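You operate a simulated robot arm through the tools that you are given. There is no shell and no other tool. Be economical: measure what you need, move in short steps, check, and stop when the job is done.

Carry out the task below with a simulated robot arm. There is one attempt and no reset: what you move stays moved.

Task
Take the narrow ribbon roll and leave it on the low shelf of the gear bench. Then put the grey bracket from the green mat by the roller press on top of the flat mesh pouch. Then put the white roller on the green mat by the head cradle away on the narrow shelf of the tall rack. Then take the small sleeves carton and leave it on the top of the end table. Then press the zero button three times. Then take the silver spring and leave it on the green mat by the head cradle. Then take the black spring and leave it on the top of the end table. Then open the upper bench drawer, put the tall black bracket from the top of the drawer cabinet on the top of the gear bench, then shut the drawer. Then switch the blue-tag red motor rocker on. Then shut the high cupboard door. Then stack the brown parts carton labelled "Relays" from the green shelf of the tall rack on top of the brown parts carton marked "Springs". Then open the lower bench drawer, put the purple spacer on the grey table top away in the inside of the lower bench drawer, then shut the drawer. The order counts.
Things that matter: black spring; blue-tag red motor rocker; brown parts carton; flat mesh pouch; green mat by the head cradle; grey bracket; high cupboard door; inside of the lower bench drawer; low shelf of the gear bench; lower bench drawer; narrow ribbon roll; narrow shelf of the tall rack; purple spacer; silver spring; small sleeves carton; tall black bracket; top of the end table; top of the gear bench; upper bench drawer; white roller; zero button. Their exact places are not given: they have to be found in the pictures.

Only the result counts: the job must be done as asked and must still hold three seconds after the hand-in. Knocking over, shifting, dropping, spilling or breaking anything else fails it.

Robot
A 6-joint arm with a fingered hand on a trunk, on a base that drives. Base frame: it is fixed to the floor where the robot stands at the start and does not move with it; the origin is under the middle of the robot, x ahead of it, y to its left, z up; the surface under the hand at the start is at about z = 840. Lengths are in mm, angles in rad, forces in N, time in s.
With the tool pointing down near the work surface it reaches from about 340 to 800 mm from the robot's upright axis, wherever it stands. Its first joint turns from -2.007 to 2.007 rad. Places, roughly: black spring (8x3x2 cm) [-1900, -800, 800]; blue-tag red motor rocker [-1600, -3900, 1000]; brown parts carton [-1750, -4500, 1000]; flat mesh pouch (14x18x4 cm) [500, 0, 900]; green mat by the head cradle [600, -1400, 800]; grey bracket (7x3x8 cm) [700, 100, 900]; high cupboard door [-1300, -4700, 1800]; inside of the lower bench drawer [-1700, -1800, 100]; low shelf of the gear bench [-1800, -1000, 100]; lower bench drawer [-1700, -1800, 100]; narrow ribbon roll [750, 0, 750]; narrow shelf of the tall rack (100x16 cm) [-1880, -4240, 1260]; purple spacer (4x4x3 cm) [-1700, -5400, 800]; silver spring (8x3x2 cm) [-1900, -800, 800]; small sleeves carton [500, -1250, 750]; tall black bracket (7x3x8 cm) [-1600, -1900, 500]; top of the end table [500, -5200, 800]; top of the gear bench [-1800, -1200, 800]; upper bench drawer [-1700, -1800, 300]; white roller (3x3x12 cm) [800, -1100, 900]; zero button [-1700, -1200, 800]. Payload 4 kg.
The TCP is the grasp point between the finger pads, 26 mm short of the fingertips. In the tool frame z runs along the fingers and y along their closing line. The gripper opens to 164 mm. The gripper's body begins 73 mm behind the TCP. The gripper is a hand of 5 fingers: y runs from the thumb to the fingers, the wrist lies at [0, 0, -239] in the tool frame, and closing takes about 1.5 s.
Orientation is that of the tool frame in the base frame, as a unit quaternion [x, y, z, w]. With the fingers straight down and closing along the base's y, the tool's x points along the base's -x, its y along +y and its z along -z.

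Tools
- The arm moves only by the tool nudge_tool. Its argument "rows" is a list of rows, each a list of 7 numbers: the shift along the tool's x, y, z in mm, then the turn, a rotation vector about the tool's x, y, z in rad, then the finger opening in mm, from 0 to 164. In form: [[tx, ty, tz, rx, ry, rz, claw], ...]. A call has 1 to 10 rows; each row is the pose to reach, as a shift and turn from the pose commanded when the call began, along the tool's axes at that moment. Each row takes 0.2 s and may step no farther than 50 mm and 0.15 rad from the row before; otherwise, or with a gripper value out of range, the whole call is refused. A pose out of reach is approached as far as the arm can. The call stops where the force on the tool passes 40 N (or 10 N more than at its start, if that is more) or the arm is blocked; 0.2 s more then pass. Each finger travels about 45 mm/s and halts on what it meets, pressing with about 32 N; the grip force reading is that of the motor and also rises with nothing between the fingers. The clock runs only during rows and for 0.2 s after the last one: add rows that repeat a pose to give the fingers time. The reply holds the time, the measured pose of the TCP, the force on the tool along the base axes, the opening and the grip force, in the units named above and with some noise, with the torque about the TCP (base axes, N m) and any sound that the robot's microphone picked up, and new pictures: "pictures" is both (left out), scene, wrist or none.
- Cameras (640 x 400 px; columns grow to the right, rows downward): "scene" is now at [1, 140.1, 1749.6]; the picture's right is [-0.59, -0.81, 0.00], its down [-0.61, 0.45, -0.66] and it looks along [0.53, -0.39, -0.76] (base axes); focal length 248 px, centre (320, 200). "wrist" rides on the gripper at [50, -70, -93] in the tool frame; the picture's right is [0.81, 0.59, 0.00], its down [-0.43, 0.60, -0.68] and it looks along [-0.40, 0.55, 0.74] (tool axes); focal length 270 px, centre (320, 200).
- move_column(by): slides the trunk up (or, below 0, down) by that many mm; the arm and the scene camera ride with it, the base frame stays. It gives what a move gives, with no picture.
- roll_base(legs): drives the robot by 1 to 6 legs, each [ahead, left, turn to the left] in mm, mm and rad, along the robot's own axes; the way and the turn of a leg run together, so that a leg with both is an arc; at most 1500 mm and 3.142 rad a leg. The arm and the cameras ride along, it lands a little off, and it stops where it bumps. It gives what a move gives, and a new picture of the scene camera.
- set_grasp(shape): the hand has 5 fingers and takes this shape, open, in about a second: jaw (thumb against the fingers, like two jaws); tri (thumb and two fingers); tip (a fingertip pinch); poke (one finger out to press); point (the index stretched); flat (the hand flat); cup (the hand cupped); fist (a fist). The gripper value then closes the fingers along that shape, each until it touches; the sizes above hold for jaw. It gives what a move gives, with no picture.
- aim_head(pan, tilt): turns the head with the scene camera to pan (to the left, within 2.705 rad either way) and tilt (down, from -0.506 to 1.204), counted from straight ahead of the robot. It gives what a move gives, and a new picture of the scene camera.
- probe_pixels(camera, pixels): for up to 12 pixels [column, row] of the newest picture of that camera ("zoom" is the newest enlarged one), the place [x, y, z] in the base frame of the surface seen there, good to about 3 mm. The clock stands still meanwhile.
- inspect(camera, box): a new picture of the part [left, top, right, bottom] of that camera's present view, enlarged. The clock stands still meanwhile.
- finish_job(): hands the job in; it is judged then, once.

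Work in short steps. Measure before you move; look again where a grasp or a placing could have gone wrong, and mend it. You have 385 turns and 360 pictures in all, those below and enlarged ones among them. Open the gripper and draw the arm clear of the work before you hand the job in, unless the task says otherwise; then end with one line.

The tools are called as a command line: name --pt "numbers of a row" for each row, then --argument value for the rest, lists and objects as JSON in quotes. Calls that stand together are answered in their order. nudge_tool: Moves the arm, as the interface text tells. Its arguments: {"type":"object","properties":{"rows":{"type":"array","items":{"type":"array","items":{"type":"number"}}},"pictures":{"type":"string","enum":["both","scene","wrist","none"]}},"required":["rows"]} The other tools are called the same way: move_column (by) slides the trunk up or down; set_grasp (shape) gives the hand a shape; roll_base (legs) drives the base; aim_head (pan, tilt) turns the head that bears the scene camera; probe_pixels (camera, pixels) gives the place of the surface under pixels of a picture; inspect (camera, box) takes an enlarged picture of a part of a camera's view; finish_job () hands the job in.

At the start:

```text
clock: 0.0
ee_pos: [382.1, -360.7, 1109.2]
tcp_rot: [0.0, 1.0, 0.0, 0.0]
contact_force: [0.7, 0.9, 0.0]
wrist_torque: [-0.01, 0.0, -0.01]
opening: 164.0
gripper_force: 0.0
shape: jaw
trunk travel left (down, up): [-800.0, 190.0]
robot x, y, heading: [0.0, 0.7, -0.001]
head pan, tilt: [-0.63, 0.857]
```

scene: 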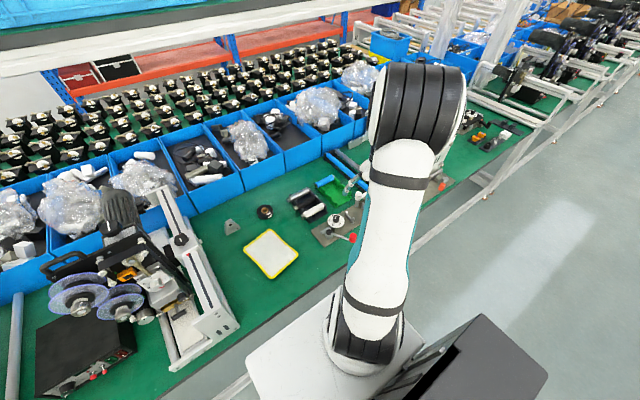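
wrist: 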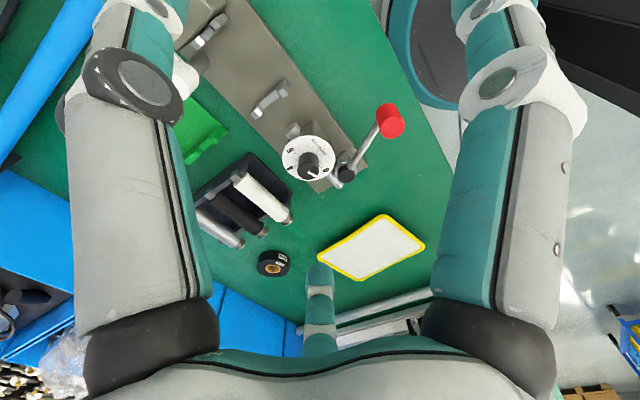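

The scene shows a small black roll near (265,211), a grey bracket near (231,227) and a white, yellow-edged pouch near (270,253). I enlarge that region to identify them.

inspect --camera "scene" --box '[200, 150, 380, 290]'

probe_pixels --camera "scene" --pixels '[[265, 208], [231, 225], [270, 253], [308, 205], [240, 240], [100, 290], [210, 320], [330, 190], [265, 217], [220, 180]]'

```text
2.86 times, centred on (290, 220) of scene
```

zoom: 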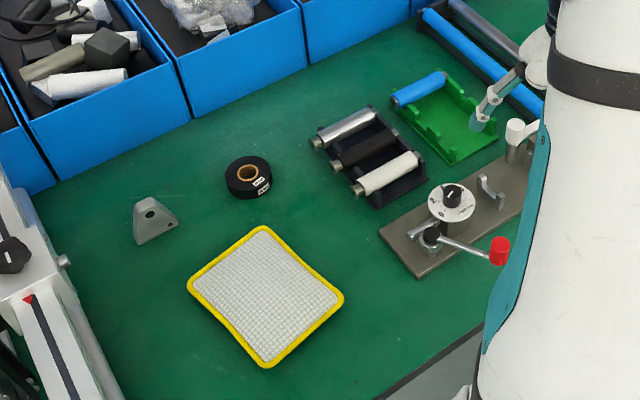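

```text
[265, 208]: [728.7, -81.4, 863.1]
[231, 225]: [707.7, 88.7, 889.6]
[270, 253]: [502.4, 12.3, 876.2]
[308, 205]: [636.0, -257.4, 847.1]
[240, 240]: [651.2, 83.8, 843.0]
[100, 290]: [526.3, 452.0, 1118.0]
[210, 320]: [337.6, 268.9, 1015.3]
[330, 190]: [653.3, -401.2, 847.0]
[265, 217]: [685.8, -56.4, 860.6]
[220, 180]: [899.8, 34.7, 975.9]
```

The pouch, the grey bracket and the roll are visible. I turn the head to check for other rolls and see the rest of the hall.

aim_head --pan 0.3 --tilt 0.7

aim_head --pan -1.5 --tilt 0.6

aim_head --pan -2.6 --tilt 0.4

```text
clock: 1.2
ee_pos: [381.6, -360.6, 1108.9]
tcp_rot: [0.0, 1.0, 0.0, 0.0]
contact_force: [-0.2, -0.4, -0.4]
wrist_torque: [-0.02, -0.01, -0.02]
opening: 164.0
gripper_force: 0.1
shape: jaw
trunk travel left (down, up): [-800.0, 190.0]
robot x, y, heading: [0.4, -1.3, -0.001]
head pan, tilt: [0.3, 0.7]
```

scene: 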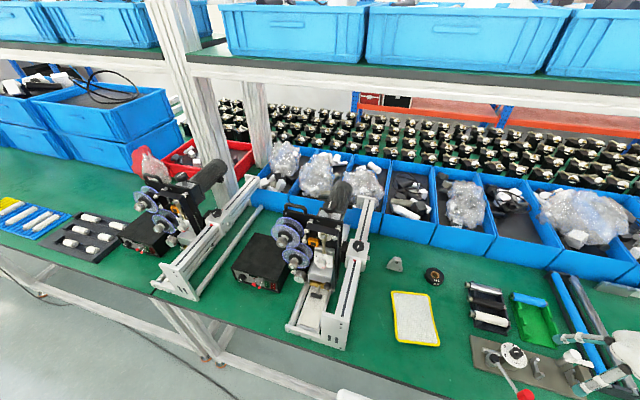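

```text
clock: 3.0
ee_pos: [380.4, -361.2, 1108.8]
tcp_rot: [0.0, 1.0, 0.0, 0.001]
contact_force: [1.0, -0.5, -0.3]
wrist_torque: [-0.01, -0.02, 0.0]
opening: 164.1
gripper_force: 0.0
shape: jaw
trunk travel left (down, up): [-800.0, 190.0]
robot x, y, heading: [1.8, 0.1, 0.001]
head pan, tilt: [-1.499, 0.6]
```

scene: 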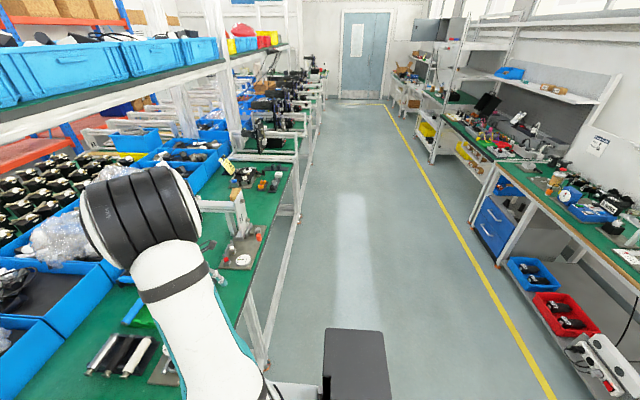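

```text
clock: 4.3
ee_pos: [381.0, -361.3, 1109.3]
tcp_rot: [-0.001, 1.0, 0.0, 0.0]
contact_force: [0.9, 0.4, 0.5]
wrist_torque: [-0.02, 0.02, 0.02]
opening: 164.1
gripper_force: 0.1
shape: jaw
trunk travel left (down, up): [-800.0, 190.0]
robot x, y, heading: [1.4, 0.1, 0.001]
head pan, tilt: [-2.601, 0.4]
```

scene: 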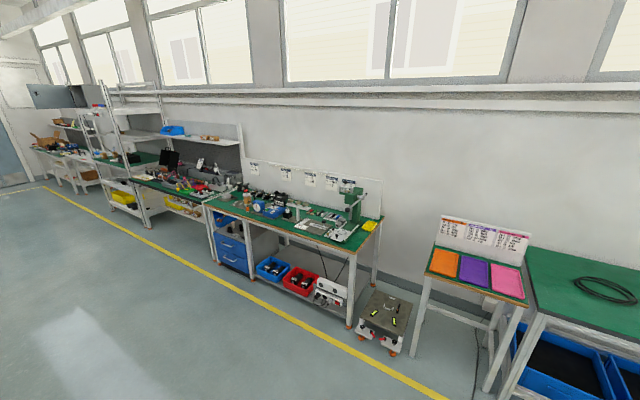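

The aisle layout is clear: gear bench, racks and end tables lie along x≈-1800. I aim the head at the near bench and move the arm above the roll.

aim_head --pan -0.1 --tilt 0.9

nudge_tool --pt "-31 33 0 0 0 0 164" --pt "-62 66 0 0 0 0 164" --pt "-93 99 0 0 0 0 164" --pt "-124 132 0 0 0 0 164" --pt "-155 165 0 0 0 0 164" --pt "-186 198 0 0 0 0 164" --pt "-217 231 0 0 0 0 164" --pt "-248 264 0 0 0 0 164" --pt "-279 291 0 0 0 0 164" --pt "-310 291 0 0 0 0 164"

```text
clock: 6.6
ee_pos: [381.0, -360.8, 1108.0]
tcp_rot: [0.0, 1.0, 0.0, 0.0]
contact_force: [0.1, 0.3, -0.4]
wrist_torque: [0.01, -0.02, -0.02]
opening: 163.8
gripper_force: 0.0
shape: jaw
trunk travel left (down, up): [-800.0, 190.0]
robot x, y, heading: [-2.4, -0.7, 0.002]
head pan, tilt: [-0.099, 0.901]
```

scene: 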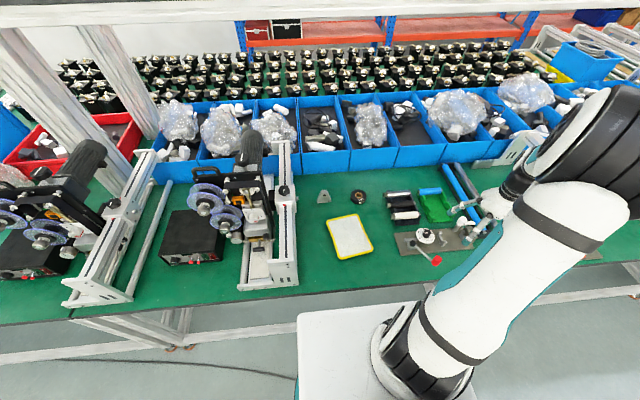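

```text
clock: 8.8
ee_pos: [692.4, -71.7, 1105.2]
tcp_rot: [0.0, 1.0, -0.001, -0.001]
contact_force: [0.0, -0.2, 0.3]
wrist_torque: [0.0, 0.01, 0.02]
opening: 163.7
gripper_force: 0.1
shape: jaw
trunk travel left (down, up): [-800.0, 190.0]
robot x, y, heading: [0.9, -1.6, -0.004]
head pan, tilt: [-0.099, 0.901]
```

scene: 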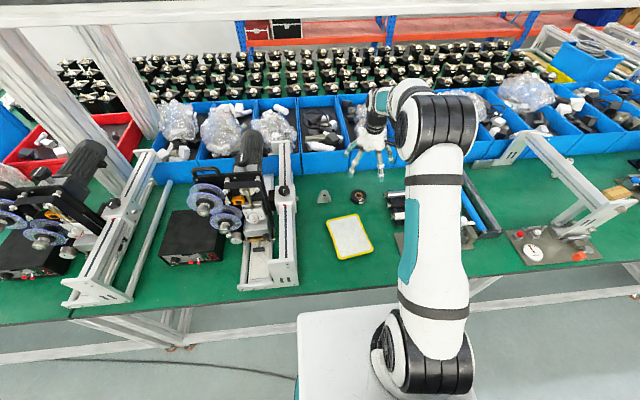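
wrist: 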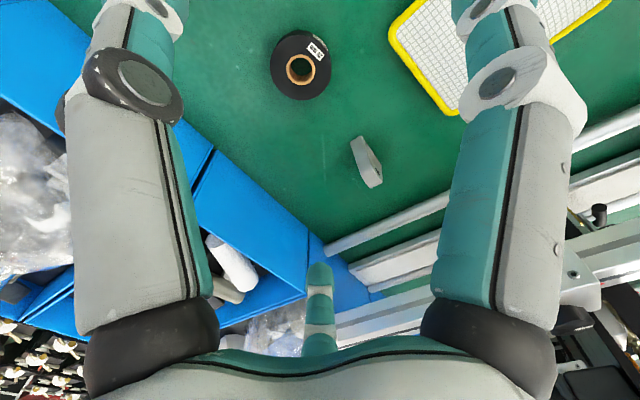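

The wrist view shows the roll at (300,65), the bracket at (367,162) and the pouch. I probe their outlines.

probe_pixels --camera "wrist" --pixels '[[301, 34], [274, 68], [328, 68], [290, 38], [302, 90], [358, 138], [376, 158], [365, 150], [372, 182], [395, 30], [455, 112], [610, 5]]'

inspect --camera "wrist" --box '[250, 20, 410, 200]'

```text
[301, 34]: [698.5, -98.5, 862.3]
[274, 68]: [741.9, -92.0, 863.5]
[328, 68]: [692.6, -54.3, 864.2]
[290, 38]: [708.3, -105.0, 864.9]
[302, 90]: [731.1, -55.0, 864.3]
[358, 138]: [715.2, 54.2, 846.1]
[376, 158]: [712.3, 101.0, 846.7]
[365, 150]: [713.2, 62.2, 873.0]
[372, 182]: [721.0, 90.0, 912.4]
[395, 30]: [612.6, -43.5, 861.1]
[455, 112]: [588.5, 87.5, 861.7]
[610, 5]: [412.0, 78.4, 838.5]
```

```text
2.22 times, centred on (330, 110) of wrist
```

zoom: 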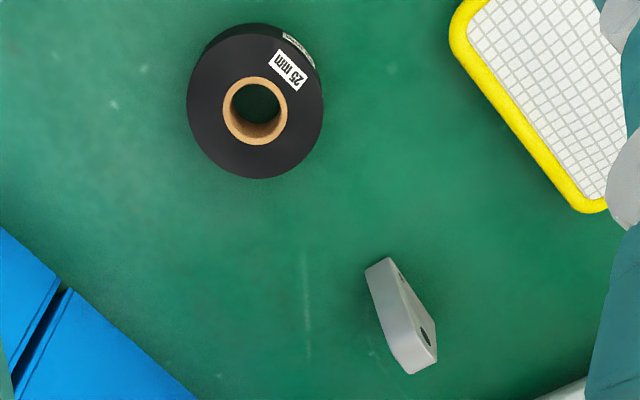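

The roll is centred near (714,-77), about 68 mm across, with its top at z 864. I descend over it with the opening reduced to 120.

nudge_tool --pt "-22 -6 40 0 0 0 130" --pt "-22 -6 85 0 0 0 120" --pt "-22 -6 130 0 0 0 120" --pt "-22 -6 175 0 0 0 120" --pt "-22 -6 200 0 0 0 120"

```text
clock: 10.0
ee_pos: [715.3, -76.8, 907.3]
tcp_rot: [0.0, 1.0, 0.0, 0.0]
contact_force: [-0.1, -0.1, 0.7]
wrist_torque: [0.01, 0.03, -0.01]
opening: 120.5
gripper_force: 0.1
shape: jaw
trunk travel left (down, up): [-800.0, 190.0]
robot x, y, heading: [-1.9, -3.6, -0.003]
head pan, tilt: [-0.099, 0.901]
```

scene: 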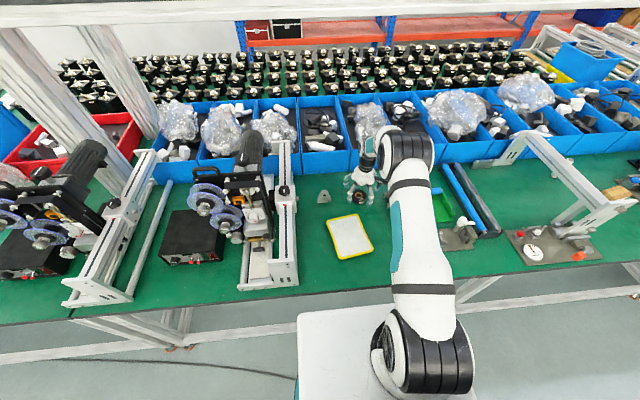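
wrist: 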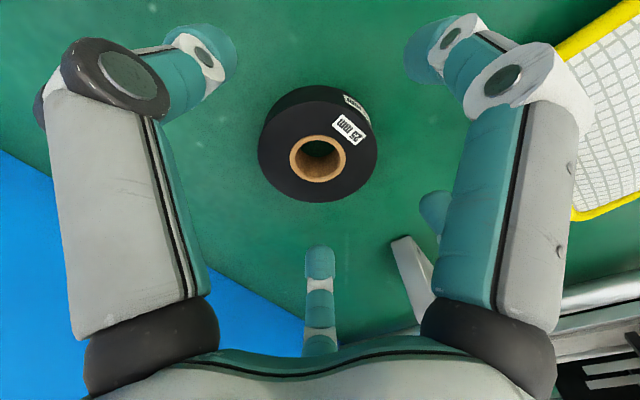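

The hand is centred over the roll. I descend the last 37 mm and close.

nudge_tool --pt "0 0 37 0 0 0 120" --pt "0 0 37 0 0 0 90" --pt "0 0 37 0 0 0 60" --pt "0 0 37 0 0 0 50" --pt "0 0 37 0 0 0 50" --pt "0 0 37 0 0 0 50" --pt "0 0 37 0 0 0 50" --pt "0 0 37 0 0 0 50"

```text
clock: 11.8
ee_pos: [714.3, -77.2, 872.1]
tcp_rot: [0.001, 1.0, 0.0, 0.0]
contact_force: [0.3, 0.5, 0.1]
wrist_torque: [0.03, -0.02, -0.01]
opening: 64.2
gripper_force: 32.0
shape: jaw
trunk travel left (down, up): [-800.0, 190.0]
robot x, y, heading: [4.2, 2.1, 0.001]
head pan, tilt: [-0.099, 0.901]
```

scene: 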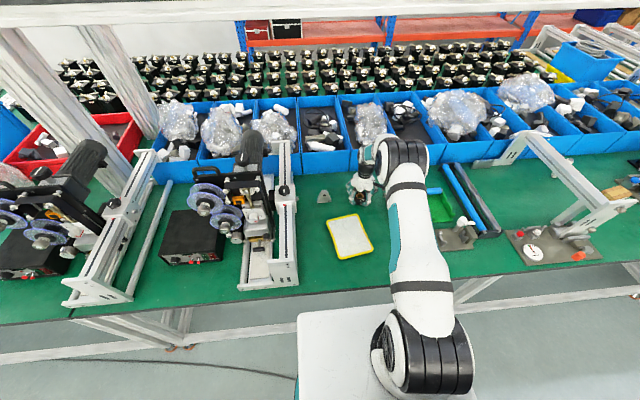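
wrist: 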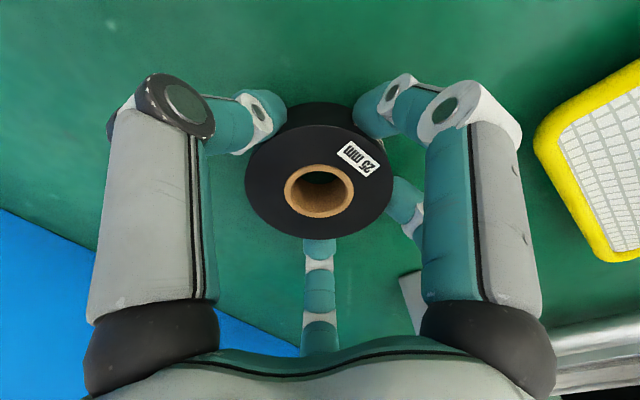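

The roll is held (opening 64, force 32). I lift it and pull it back towards the robot.

nudge_tool --pt "0 0 -50 0 0 0 50" --pt "0 0 -100 0 0 0 50" --pt "0 0 -150 0 0 0 50" --pt "0 0 -200 0 0 0 50" --pt "0 0 -240 0 0 0 50" --pt "45 0 -240 0 0 0 50" --pt "95 0 -240 0 0 0 50" --pt "145 0 -240 0 0 0 50" --pt "195 0 -240 0 0 0 50" --pt "245 0 -240 0 0 0 50"

roll_base --legs '[[-600, 0, 0], [0, 0, 1.571]]'

```text
clock: 14.0
ee_pos: [468.0, -74.8, 1114.6]
tcp_rot: [-0.001, 1.0, -0.001, 0.001]
contact_force: [0.2, -0.3, -0.8]
wrist_torque: [-0.01, -0.02, 0.02]
opening: 63.9
gripper_force: 32.1
shape: jaw
trunk travel left (down, up): [-800.0, 190.0]
robot x, y, heading: [-2.2, 0.2, 0.002]
head pan, tilt: [-0.099, 0.901]
```

scene: 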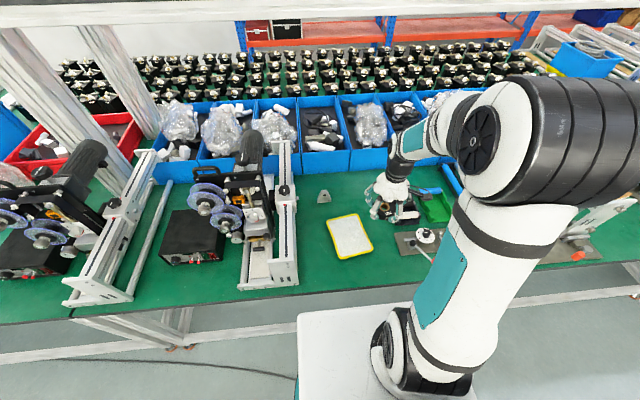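
wrist: 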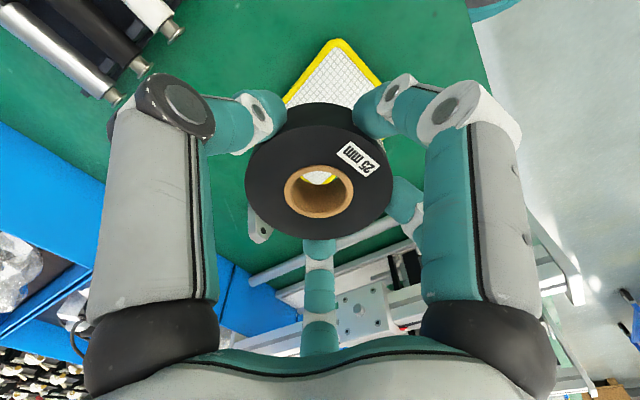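

```text
clock: 21.1
ee_pos: [-499.4, 471.2, 1112.9]
tcp_rot: [-0.703, 0.711, 0.0, 0.0]
contact_force: [-0.4, 0.6, -1.6]
wrist_torque: [0.02, 0.0, -0.03]
opening: 63.8
gripper_force: 31.9
shape: jaw
trunk travel left (down, up): [-800.0, 190.0]
robot x, y, heading: [-579.9, 4.0, 1.559]
head pan, tilt: [-0.099, 0.901]
```

scene: 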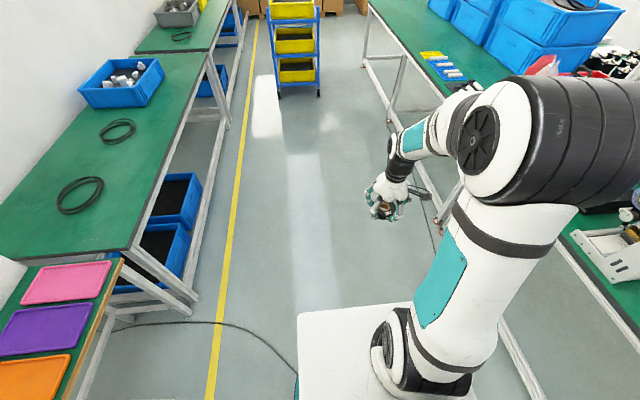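

The way is clear along the aisle. I back up towards y≈-950 and then turn to face the gear bench.

roll_base --legs '[[-950, 0, 0], [0, 0, 1.571]]'

aim_head --pan 0.0 --tilt 0.6

```text
clock: 30.0
ee_pos: [-1053.3, -884.6, 1112.7]
tcp_rot: [1.0, -0.016, 0.0, -0.001]
contact_force: [0.2, 0.5, -0.6]
wrist_torque: [-0.01, 0.0, -0.04]
opening: 63.6
gripper_force: 32.6
shape: jaw
trunk travel left (down, up): [-800.0, 190.0]
robot x, y, heading: [-589.2, -975.4, 3.112]
head pan, tilt: [-0.099, 0.901]
```

scene: 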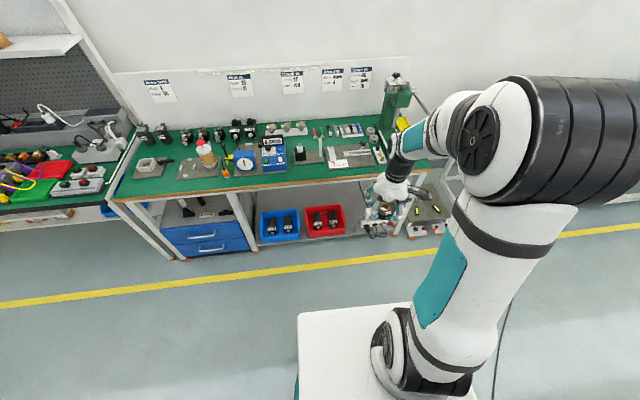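

```text
clock: 30.8
ee_pos: [-1053.9, -885.8, 1113.2]
tcp_rot: [1.0, -0.016, 0.0, 0.0]
contact_force: [0.0, -0.7, -1.3]
wrist_torque: [-0.02, 0.0, -0.03]
opening: 63.5
gripper_force: 31.4
shape: jaw
trunk travel left (down, up): [-800.0, 190.0]
robot x, y, heading: [-588.1, -976.6, 3.114]
head pan, tilt: [0.0, 0.6]
```

scene: 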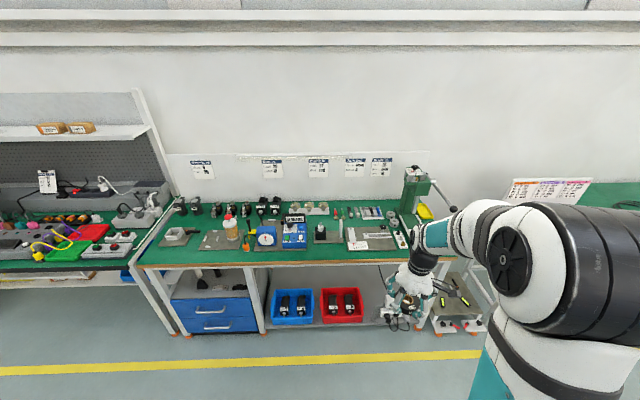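

The gear bench is in view with its low shelf (bins at (292,305) and (342,303)). I enlarge it and probe for a free spot.

inspect --camera "scene" --box '[140, 170, 460, 350]'

probe_pixels --camera "scene" --pixels '[[372, 300], [340, 328], [365, 322], [292, 318], [262, 265], [365, 262], [215, 270], [405, 330], [375, 275], [213, 308]]'

```text
2.00 times, centred on (300, 260) of scene
```

zoom: 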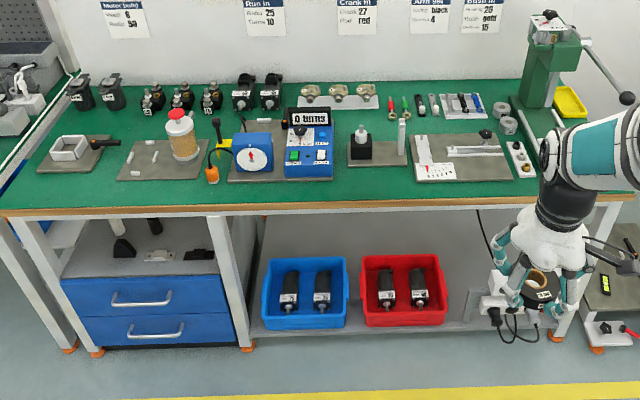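

```text
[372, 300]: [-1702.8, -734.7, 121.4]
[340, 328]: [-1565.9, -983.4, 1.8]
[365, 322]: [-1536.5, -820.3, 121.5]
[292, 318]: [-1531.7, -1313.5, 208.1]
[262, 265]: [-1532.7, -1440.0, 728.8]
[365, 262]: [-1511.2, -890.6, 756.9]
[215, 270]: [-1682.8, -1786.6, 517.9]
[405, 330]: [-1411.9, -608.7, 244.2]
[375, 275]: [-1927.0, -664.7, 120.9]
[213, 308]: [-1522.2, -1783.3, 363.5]
```

The shelf is at z≈121 with its front edge at x≈-1530. I shift the hand to the left for a free view, drive a bit nearer and lower the trunk to look under the bench top.

nudge_tool --pt "0 50 0 0 0 0 50" --pt "0 100 0 0 0 0 50" --pt "0 150 0 0 0 0 50" --pt "0 200 0 0 0 0 50" --pt "0 250 0 0 0 0 50" --pt "0 300 0 0 0 0 50" --pt "0 350 0 0 0 0 50" --pictures "none"

move_column --by -600

roll_base --legs '[[100, -100, 0.028]]'

```text
clock: 32.4
ee_pos: [-1063.3, -1236.7, 1110.6]
tcp_rot: [1.0, -0.016, 0.001, -0.001]
contact_force: [-0.7, -0.1, -0.9]
wrist_torque: [0.03, 0.0, -0.01]
opening: 63.4
gripper_force: 31.7
shape: jaw
trunk travel left (down, up): [-800.0, 190.0]
robot x, y, heading: [-583.7, -974.4, 3.111]
head pan, tilt: [0.0, 0.6]
```

```text
refused: -600 is not a number from -400 to 400
```

```text
clock: 33.7
ee_pos: [-1154.5, -1143.6, 1110.8]
tcp_rot: [1.0, -0.004, 0.001, 0.0]
contact_force: [0.0, 0.0, -0.5]
wrist_torque: [-0.02, -0.03, -0.02]
opening: 63.6
gripper_force: 31.6
shape: jaw
trunk travel left (down, up): [-800.0, 190.0]
robot x, y, heading: [-686.0, -873.2, 3.134]
head pan, tilt: [0.0, 0.6]
```

scene: 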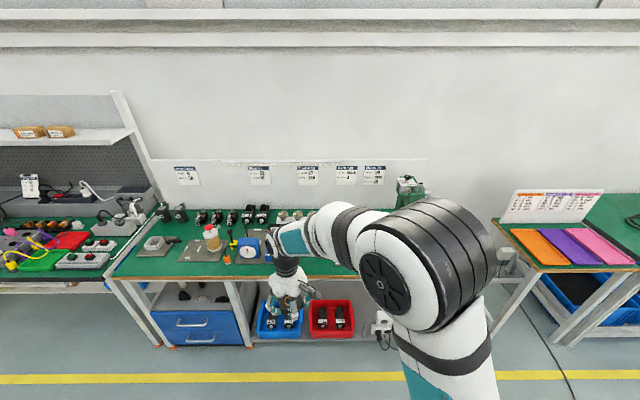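

The hand is clear of the bench, so I lower the trunk by 400 twice less a margin and look under the top.

move_column --by -400

aim_head --pan 0.05 --tilt 0.65

```text
clock: 37.6
ee_pos: [-1154.9, -1145.6, 712.1]
tcp_rot: [1.0, -0.003, 0.0, 0.0]
contact_force: [0.4, -0.7, -1.3]
wrist_torque: [-0.01, -0.01, -0.01]
opening: 63.5
gripper_force: 31.9
shape: jaw
trunk travel left (down, up): [-400.0, 590.0]
robot x, y, heading: [-687.0, -875.0, 3.139]
head pan, tilt: [0.0, 0.6]
```

```text
clock: 38.2
ee_pos: [-1154.8, -1144.8, 710.9]
tcp_rot: [1.0, -0.004, 0.0, 0.0]
contact_force: [0.1, 0.7, -1.3]
wrist_torque: [0.02, 0.01, 0.04]
opening: 63.5
gripper_force: 31.9
shape: jaw
trunk travel left (down, up): [-400.0, 590.0]
robot x, y, heading: [-686.8, -875.3, 3.137]
head pan, tilt: [0.051, 0.649]
```

scene: 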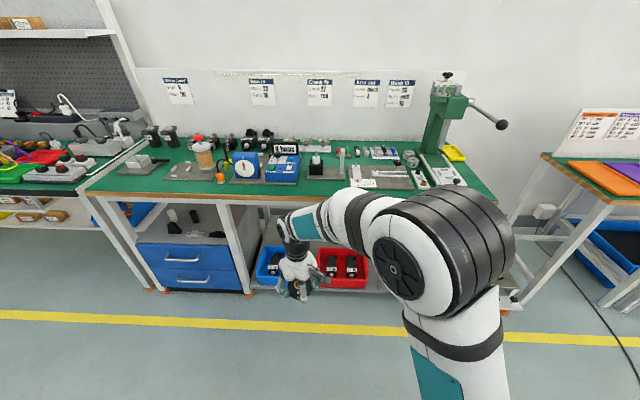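

The arm hides the gap between the red bin and power strip. I move the hand back to the right and look again.

nudge_tool --pt "0 -50 0 0 0 0 50" --pt "0 -100 0 0 0 0 50" --pt "0 -150 0 0 0 0 50" --pt "0 -200 0 0 0 0 50" --pt "0 -250 0 0 0 0 50" --pt "0 -300 0 0 0 0 50" --pt "0 -350 0 0 0 0 50" --pt "0 -400 0 0 0 0 50" --pt "0 -450 0 0 0 0 50" --pt "0 -500 0 0 0 0 50"

```text
clock: 40.4
ee_pos: [-1149.4, -642.3, 708.4]
tcp_rot: [1.0, -0.002, -0.001, 0.0]
contact_force: [-1.0, -0.7, -0.2]
wrist_torque: [0.02, -0.03, 0.02]
opening: 63.4
gripper_force: 31.8
shape: jaw
trunk travel left (down, up): [-400.0, 590.0]
robot x, y, heading: [-686.0, -872.9, 3.134]
head pan, tilt: [0.051, 0.649]
```

scene: 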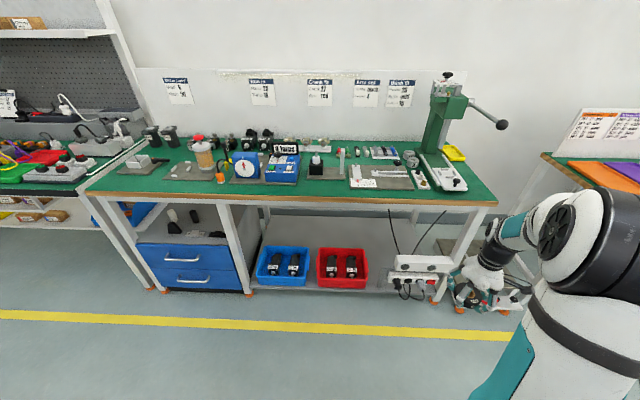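
wrist: 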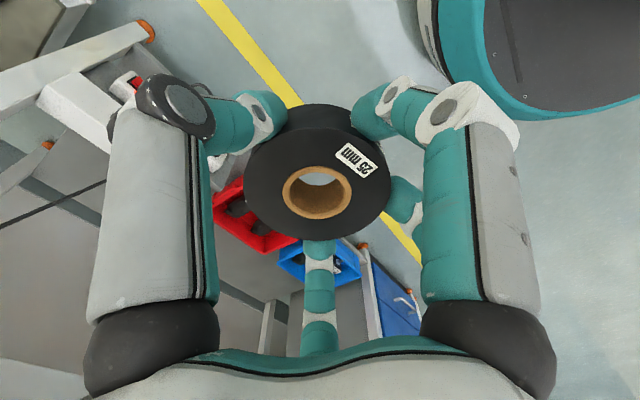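

Now the shelf is open to view: the gap between red bin (right edge ~(367,280)) and power strip (left edge ~(391,268)). I enlarge and probe it.

inspect --camera "scene" --box '[240, 200, 480, 310]'

probe_pixels --camera "scene" --pixels '[[367, 285], [365, 250], [318, 252], [376, 291], [376, 270], [376, 245], [393, 278], [393, 260], [345, 235], [285, 240], [380, 225], [432, 230]]'

```text
2.67 times, centred on (360, 255) of scene
```

zoom: 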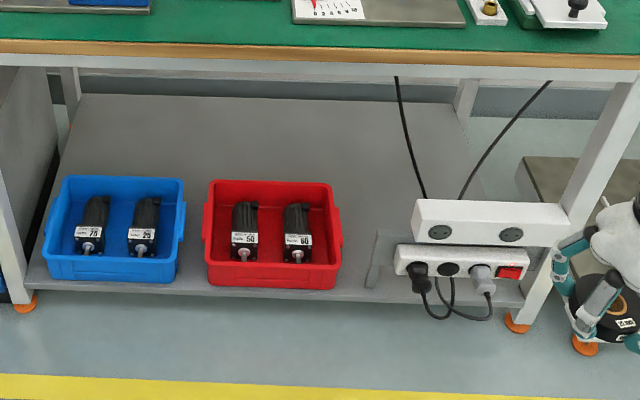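

```text
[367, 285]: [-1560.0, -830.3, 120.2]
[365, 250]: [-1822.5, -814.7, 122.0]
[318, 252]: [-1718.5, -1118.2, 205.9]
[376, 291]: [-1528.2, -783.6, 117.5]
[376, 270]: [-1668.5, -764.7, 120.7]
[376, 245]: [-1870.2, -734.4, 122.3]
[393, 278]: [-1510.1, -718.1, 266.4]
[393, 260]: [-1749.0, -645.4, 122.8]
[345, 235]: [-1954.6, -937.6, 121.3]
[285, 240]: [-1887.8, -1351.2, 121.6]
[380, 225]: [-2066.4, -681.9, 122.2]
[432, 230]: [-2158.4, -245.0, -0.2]
```

Behind the bins the shelf is free but deep; the front gap is tight. I probe the power-strip bracket, bench underside and the arm's elbow.

probe_pixels --camera "zoom" --pixels '[[372, 270], [388, 235], [410, 238], [368, 285], [341, 220], [338, 245], [330, 182], [425, 200], [300, 75], [300, 66], [270, 182], [400, 200]]'

probe_pixels --camera "scene" --pixels '[[600, 200], [560, 230], [530, 225], [495, 255], [560, 370], [600, 190]]'

```text
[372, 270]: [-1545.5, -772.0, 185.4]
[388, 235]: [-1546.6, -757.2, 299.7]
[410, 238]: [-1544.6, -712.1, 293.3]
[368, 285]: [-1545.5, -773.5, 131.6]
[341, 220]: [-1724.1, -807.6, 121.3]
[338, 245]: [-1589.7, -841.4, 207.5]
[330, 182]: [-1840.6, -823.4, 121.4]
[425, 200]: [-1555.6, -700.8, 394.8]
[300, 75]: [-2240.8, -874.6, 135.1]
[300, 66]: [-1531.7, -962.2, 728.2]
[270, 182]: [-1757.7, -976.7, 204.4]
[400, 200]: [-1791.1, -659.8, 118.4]
```

```text
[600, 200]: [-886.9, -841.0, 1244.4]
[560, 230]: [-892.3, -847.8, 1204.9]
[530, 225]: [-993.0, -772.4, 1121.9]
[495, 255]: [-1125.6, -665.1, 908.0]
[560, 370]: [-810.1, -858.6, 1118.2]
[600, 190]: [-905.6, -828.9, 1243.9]
```

The strip unit is a plate at x≈-1545 up to z 395; behind it, around (-1710,-765), the shelf is free. I bring the hand to mid, lower the trunk nearly fully, then check the arm's elbow height when extended.

nudge_tool --pt "0 50 0 0 0 0 50" --pt "0 100 0 0 0 0 50" --pt "0 150 0 0 0 0 50" --pt "0 200 0 0 0 0 50" --pt "0 230 0 0 0 0 50" --pictures "none"

move_column --by -395

nudge_tool --pt "-50 0 0 0 0 0 50" --pt "-100 0 0 0 0 0 50" --pt "-150 0 0 0 0 0 50" --pt "-200 0 0 0 0 0 50" --pt "-240 0 0 0 0 0 50"

```text
clock: 41.6
ee_pos: [-1152.0, -874.1, 711.8]
tcp_rot: [1.0, -0.003, 0.0, 0.0]
contact_force: [0.4, 0.3, -1.6]
wrist_torque: [0.02, 0.0, -0.03]
opening: 63.5
gripper_force: 32.1
shape: jaw
trunk travel left (down, up): [-400.0, 590.0]
robot x, y, heading: [-688.5, -873.7, 3.134]
head pan, tilt: [0.051, 0.649]
```

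```text
clock: 45.4
ee_pos: [-1152.7, -873.0, 314.8]
tcp_rot: [1.0, -0.003, 0.001, 0.0]
contact_force: [0.6, 0.0, -1.5]
wrist_torque: [-0.01, -0.02, 0.01]
opening: 63.3
gripper_force: 31.9
shape: jaw
trunk travel left (down, up): [-5.0, 985.0]
robot x, y, heading: [-689.5, -876.2, 3.139]
head pan, tilt: [0.051, 0.649]
```

```text
clock: 46.6
ee_pos: [-1392.0, -872.7, 311.6]
tcp_rot: [1.0, -0.003, 0.001, -0.001]
contact_force: [-0.1, -0.9, -0.2]
wrist_torque: [-0.03, 0.0, -0.03]
opening: 63.2
gripper_force: 32.0
shape: jaw
trunk travel left (down, up): [-5.0, 985.0]
robot x, y, heading: [-691.5, -876.0, 3.138]
head pan, tilt: [0.051, 0.649]
```

scene: 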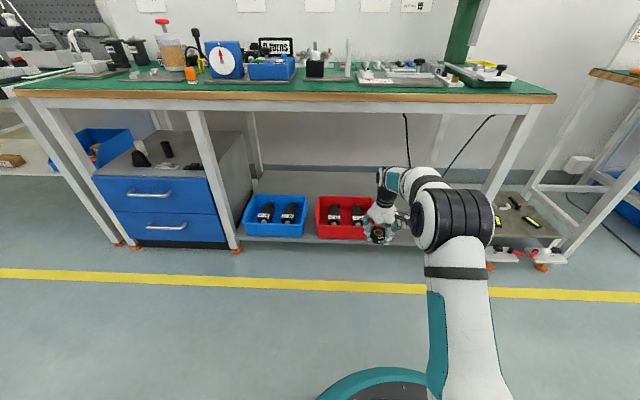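
wrist: 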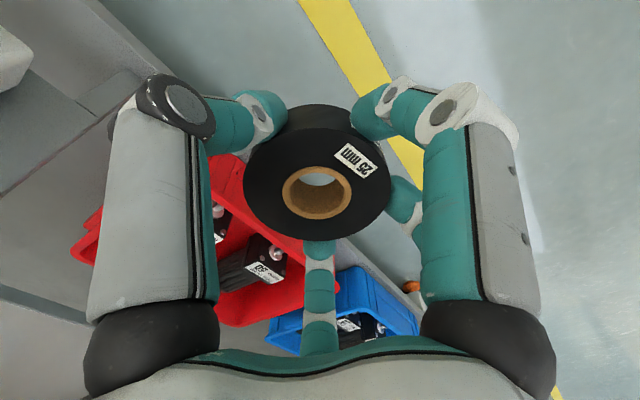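

probe_pixels --camera "scene" --pixels '[[455, 195], [428, 220], [440, 190], [470, 195], [410, 175], [420, 170], [388, 178], [420, 107]]'

```text
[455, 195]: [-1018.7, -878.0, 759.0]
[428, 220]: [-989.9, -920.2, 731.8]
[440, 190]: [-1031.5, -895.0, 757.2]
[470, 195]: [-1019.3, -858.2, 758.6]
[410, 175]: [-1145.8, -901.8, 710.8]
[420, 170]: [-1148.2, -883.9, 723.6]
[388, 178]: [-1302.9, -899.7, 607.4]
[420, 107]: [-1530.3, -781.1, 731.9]
```

The forearm top at the bench edge would be about z 655 with the beam near 700+, and the roll clears the bin rim (206). I drive forward 275 mm to bring the hand in over the shelf.

roll_base --legs '[[275, 0, 0]]'

```text
clock: 48.5
ee_pos: [-1668.0, -869.4, 312.7]
tcp_rot: [1.0, -0.003, 0.0, 0.0]
contact_force: [-0.8, 0.0, -0.4]
wrist_torque: [-0.04, 0.02, 0.03]
opening: 63.2
gripper_force: 32.1
shape: jaw
trunk travel left (down, up): [-5.0, 985.0]
robot x, y, heading: [-963.4, -865.0, 3.132]
head pan, tilt: [0.051, 0.649]
```

scene: 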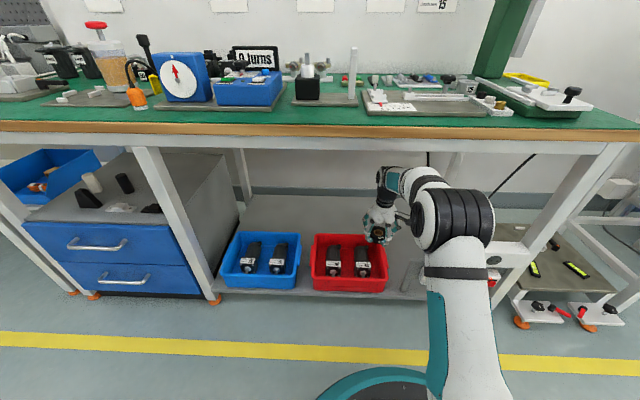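

Clear so far. I shift 50 forward and 100 right, then check the spot with the wrist camera.

nudge_tool --pt "-50 0 0 0 0 0 50" --pt "-55 -45 0 0 0 0 50" --pt "-55 -95 0 0 0 0 50"

```text
clock: 49.3
ee_pos: [-1723.9, -776.3, 313.5]
tcp_rot: [1.0, -0.003, 0.0, -0.001]
contact_force: [0.1, -0.9, -1.7]
wrist_torque: [0.02, -0.03, 0.02]
opening: 63.2
gripper_force: 31.5
shape: jaw
trunk travel left (down, up): [-5.0, 985.0]
robot x, y, heading: [-962.5, -873.0, 3.131]
head pan, tilt: [0.051, 0.649]
```

scene: 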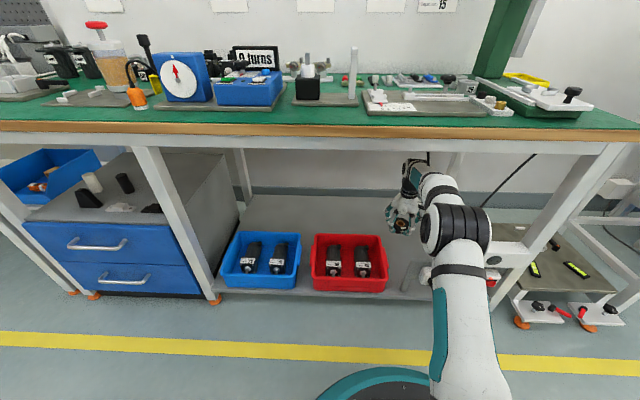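
wrist: 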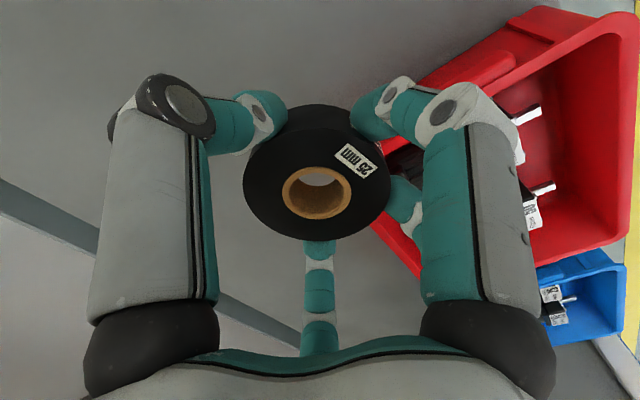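

The spot below is bare shelf, with the red bin to the left side. I descend 155 mm.

nudge_tool --pt "0 -8 45 0 0 0 50" --pt "0 -8 90 0 0 0 50" --pt "0 -8 130 0 0 0 50" --pt "0 -8 155 0 0 0 50"

```text
clock: 50.3
ee_pos: [-1724.0, -766.5, 158.2]
tcp_rot: [1.0, -0.004, 0.0, -0.002]
contact_force: [0.7, 9.8, -1.0]
wrist_torque: [-0.27, -0.02, 0.36]
opening: 63.3
gripper_force: 32.0
shape: jaw
trunk travel left (down, up): [-5.0, 985.0]
robot x, y, heading: [-964.7, -874.4, 3.132]
head pan, tilt: [0.051, 0.649]
```

scene: 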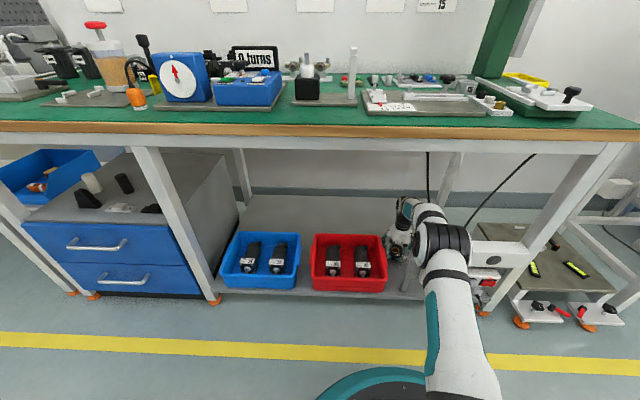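
wrist: 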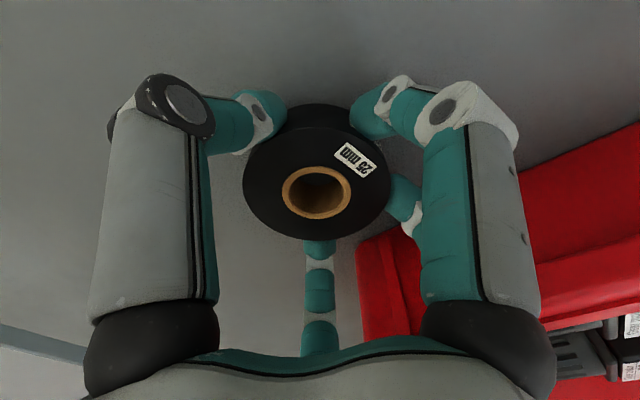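

A 9.8 N push along +y says the left side touches the red bin. I shift away 20 mm to the right.

nudge_tool --pt "0 -10 0 0 0 0 50" --pt "0 -22 0 0 0 0 50"

```text
clock: 50.9
ee_pos: [-1721.1, -746.2, 158.2]
tcp_rot: [1.0, -0.003, 0.001, 0.0]
contact_force: [0.9, 0.0, -1.5]
wrist_torque: [0.01, 0.0, -0.04]
opening: 63.0
gripper_force: 32.0
shape: jaw
trunk travel left (down, up): [-5.0, 985.0]
robot x, y, heading: [-958.1, -873.4, 3.133]
head pan, tilt: [0.051, 0.649]
```

scene: 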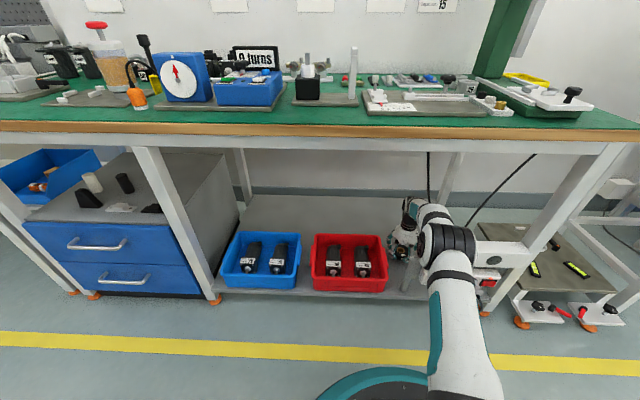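
wrist: 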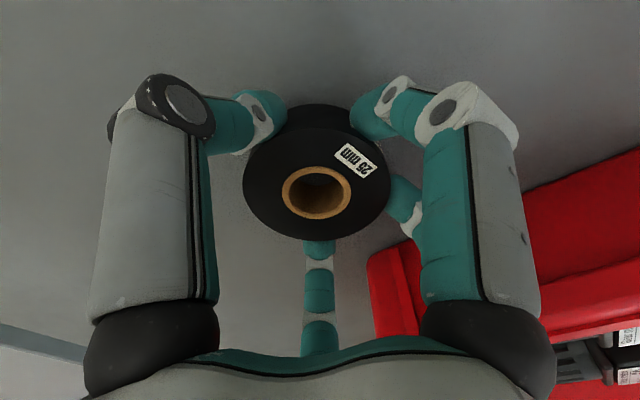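

The force is gone. I lower the last few millimetres and open slightly.

nudge_tool --pt "0 0 5 0 0 0 50" --pt "0 0 7 0 0 0 50" --pt "0 0 7 0 0 0 80" --pt "0 0 7 0 0 0 84" --pt "0 0 7 0 0 0 84"

```text
clock: 52.1
ee_pos: [-1721.2, -745.3, 151.9]
tcp_rot: [1.0, -0.004, 0.0, 0.0]
contact_force: [0.5, 0.2, -0.2]
wrist_torque: [-0.02, 0.01, -0.02]
opening: 83.3
gripper_force: 0.0
shape: jaw
trunk travel left (down, up): [-5.0, 985.0]
robot x, y, heading: [-958.6, -872.7, 3.134]
head pan, tilt: [0.051, 0.649]
```

scene: 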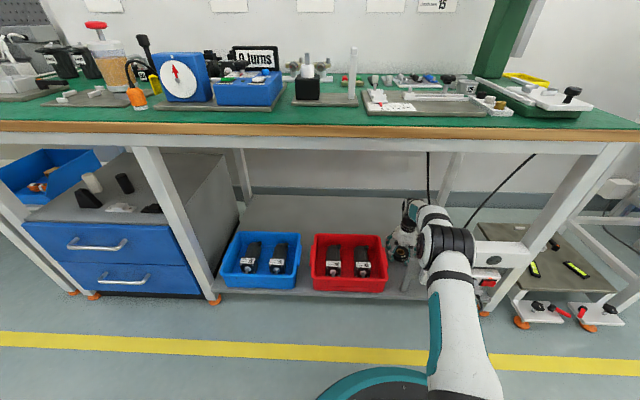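
wrist: 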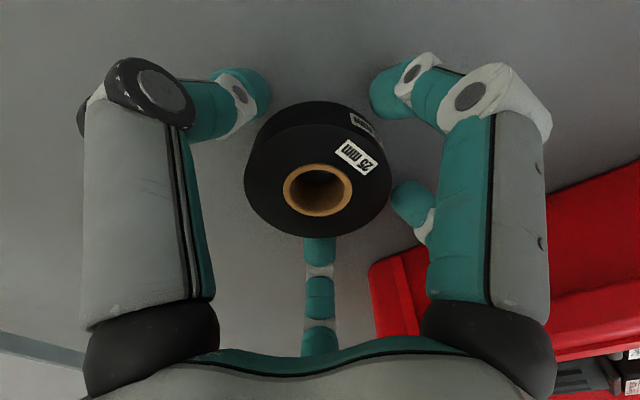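

The roll rests on the shelf, released. I retrace: up, left, and back the robot out.

nudge_tool --pt "0 0 -50 0 0 0 84" --pt "0 0 -100 0 0 0 84" --pt "0 0 -150 0 0 0 84" --pt "0 40 -155 0 0 0 84" --pt "0 80 -155 0 0 0 84" --pt "0 120 -155 0 0 0 84" --pt "50 125 -155 0 0 0 84"

roll_base --legs '[[-400, 0, 0]]'

inspect --camera "scene" --box '[220, 120, 520, 310]'

```text
refused: row 7 steps farther than a row can; nothing moved
```

```text
clock: 53.4
ee_pos: [-1629.6, -746.7, 155.2]
tcp_rot: [1.0, 0.009, -0.012, -0.003]
contact_force: [-0.6, 0.7, 0.0]
wrist_torque: [-0.03, 0.02, 0.0]
opening: 83.6
gripper_force: 0.1
shape: jaw
trunk travel left (down, up): [-5.0, 985.0]
robot x, y, heading: [-864.2, -871.6, 3.138]
head pan, tilt: [0.051, 0.649]
stopped in leg 1: the force on the tool passed its limit at 152 N (the readings are from after the stop); the commanded pose is now the measured one
```

scene: 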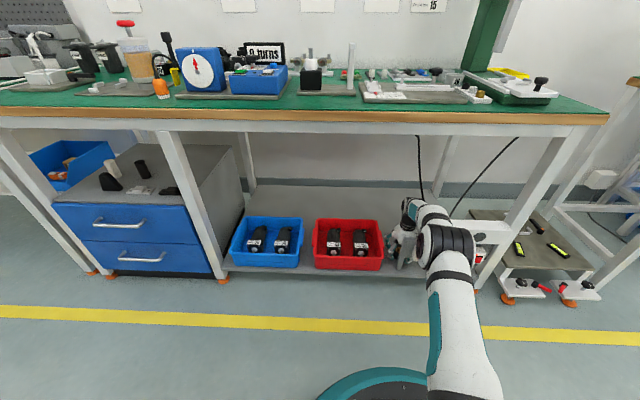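

```text
2.11 times, centred on (370, 215) of scene
```

zoom: 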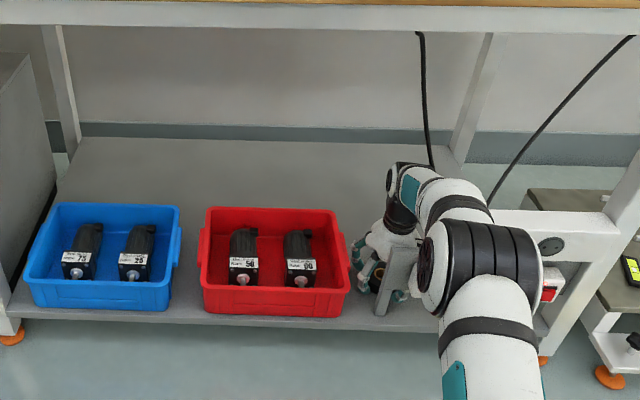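

My batched drive ran after the refused move and the hand met the strip plate; from here I take dependent moves one at a time. I look at the wrist picture with a zero move.

nudge_tool --pt "0 0 0 0 0 0 84"

```text
clock: 53.8
ee_pos: [-1630.1, -746.8, 154.9]
tcp_rot: [1.0, 0.009, -0.012, -0.004]
contact_force: [-0.5, 0.3, 0.4]
wrist_torque: [0.01, 0.01, 0.04]
opening: 83.5
gripper_force: 0.1
shape: jaw
trunk travel left (down, up): [-5.0, 985.0]
robot x, y, heading: [-863.4, -871.5, 3.135]
head pan, tilt: [0.051, 0.649]
```

scene: 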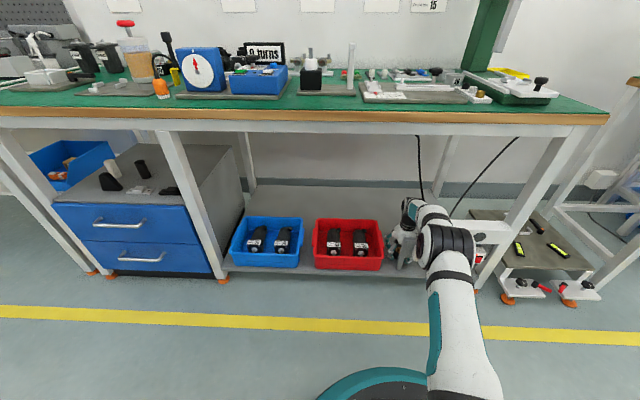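
wrist: 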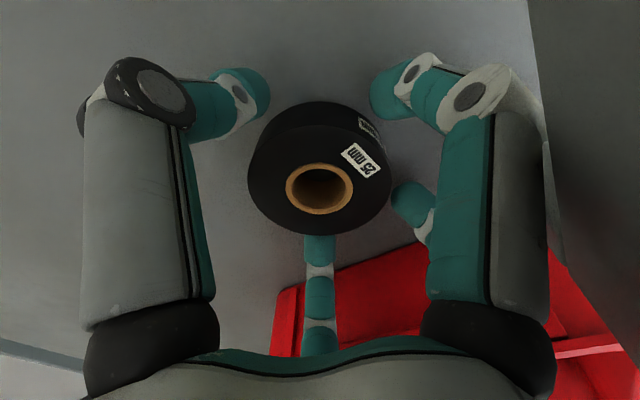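

The roll moved along with the hand but lies flat on the shelf. I go 12 mm forward off the plate, then straight up.

nudge_tool --pt "-12 0 0 0 0 0 84" --pt "-14 0 -40 0 0 0 84" --pt "-14 0 -90 0 0 0 84" --pt "-14 0 -135 0 0 0 84" --pt "-14 0 -155 0 0 0 84" --pt "-14 40 -155 0 0 0 84" --pt "-14 80 -155 0 0 0 84" --pt "-14 125 -155 0 0 0 84"

```text
clock: 55.6
ee_pos: [-1637.7, -874.0, 308.5]
tcp_rot: [1.0, 0.008, -0.012, -0.003]
contact_force: [0.3, 0.0, -0.1]
wrist_torque: [-0.02, 0.01, -0.01]
opening: 84.0
gripper_force: 0.1
shape: jaw
trunk travel left (down, up): [-5.0, 985.0]
robot x, y, heading: [-863.1, -868.9, 3.135]
head pan, tilt: [0.051, 0.649]
```

scene: 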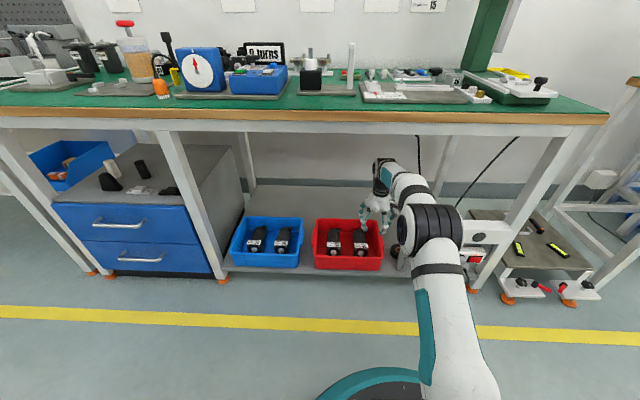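
wrist: 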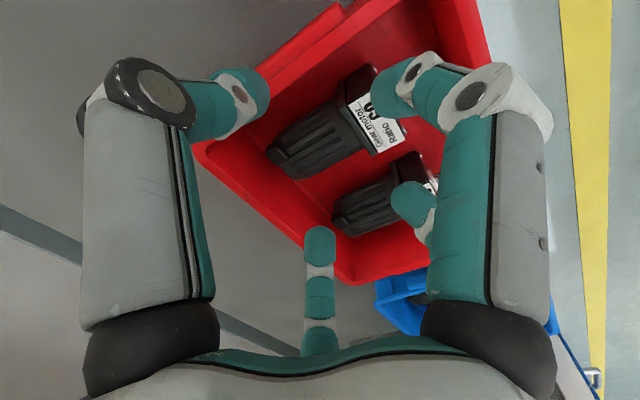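

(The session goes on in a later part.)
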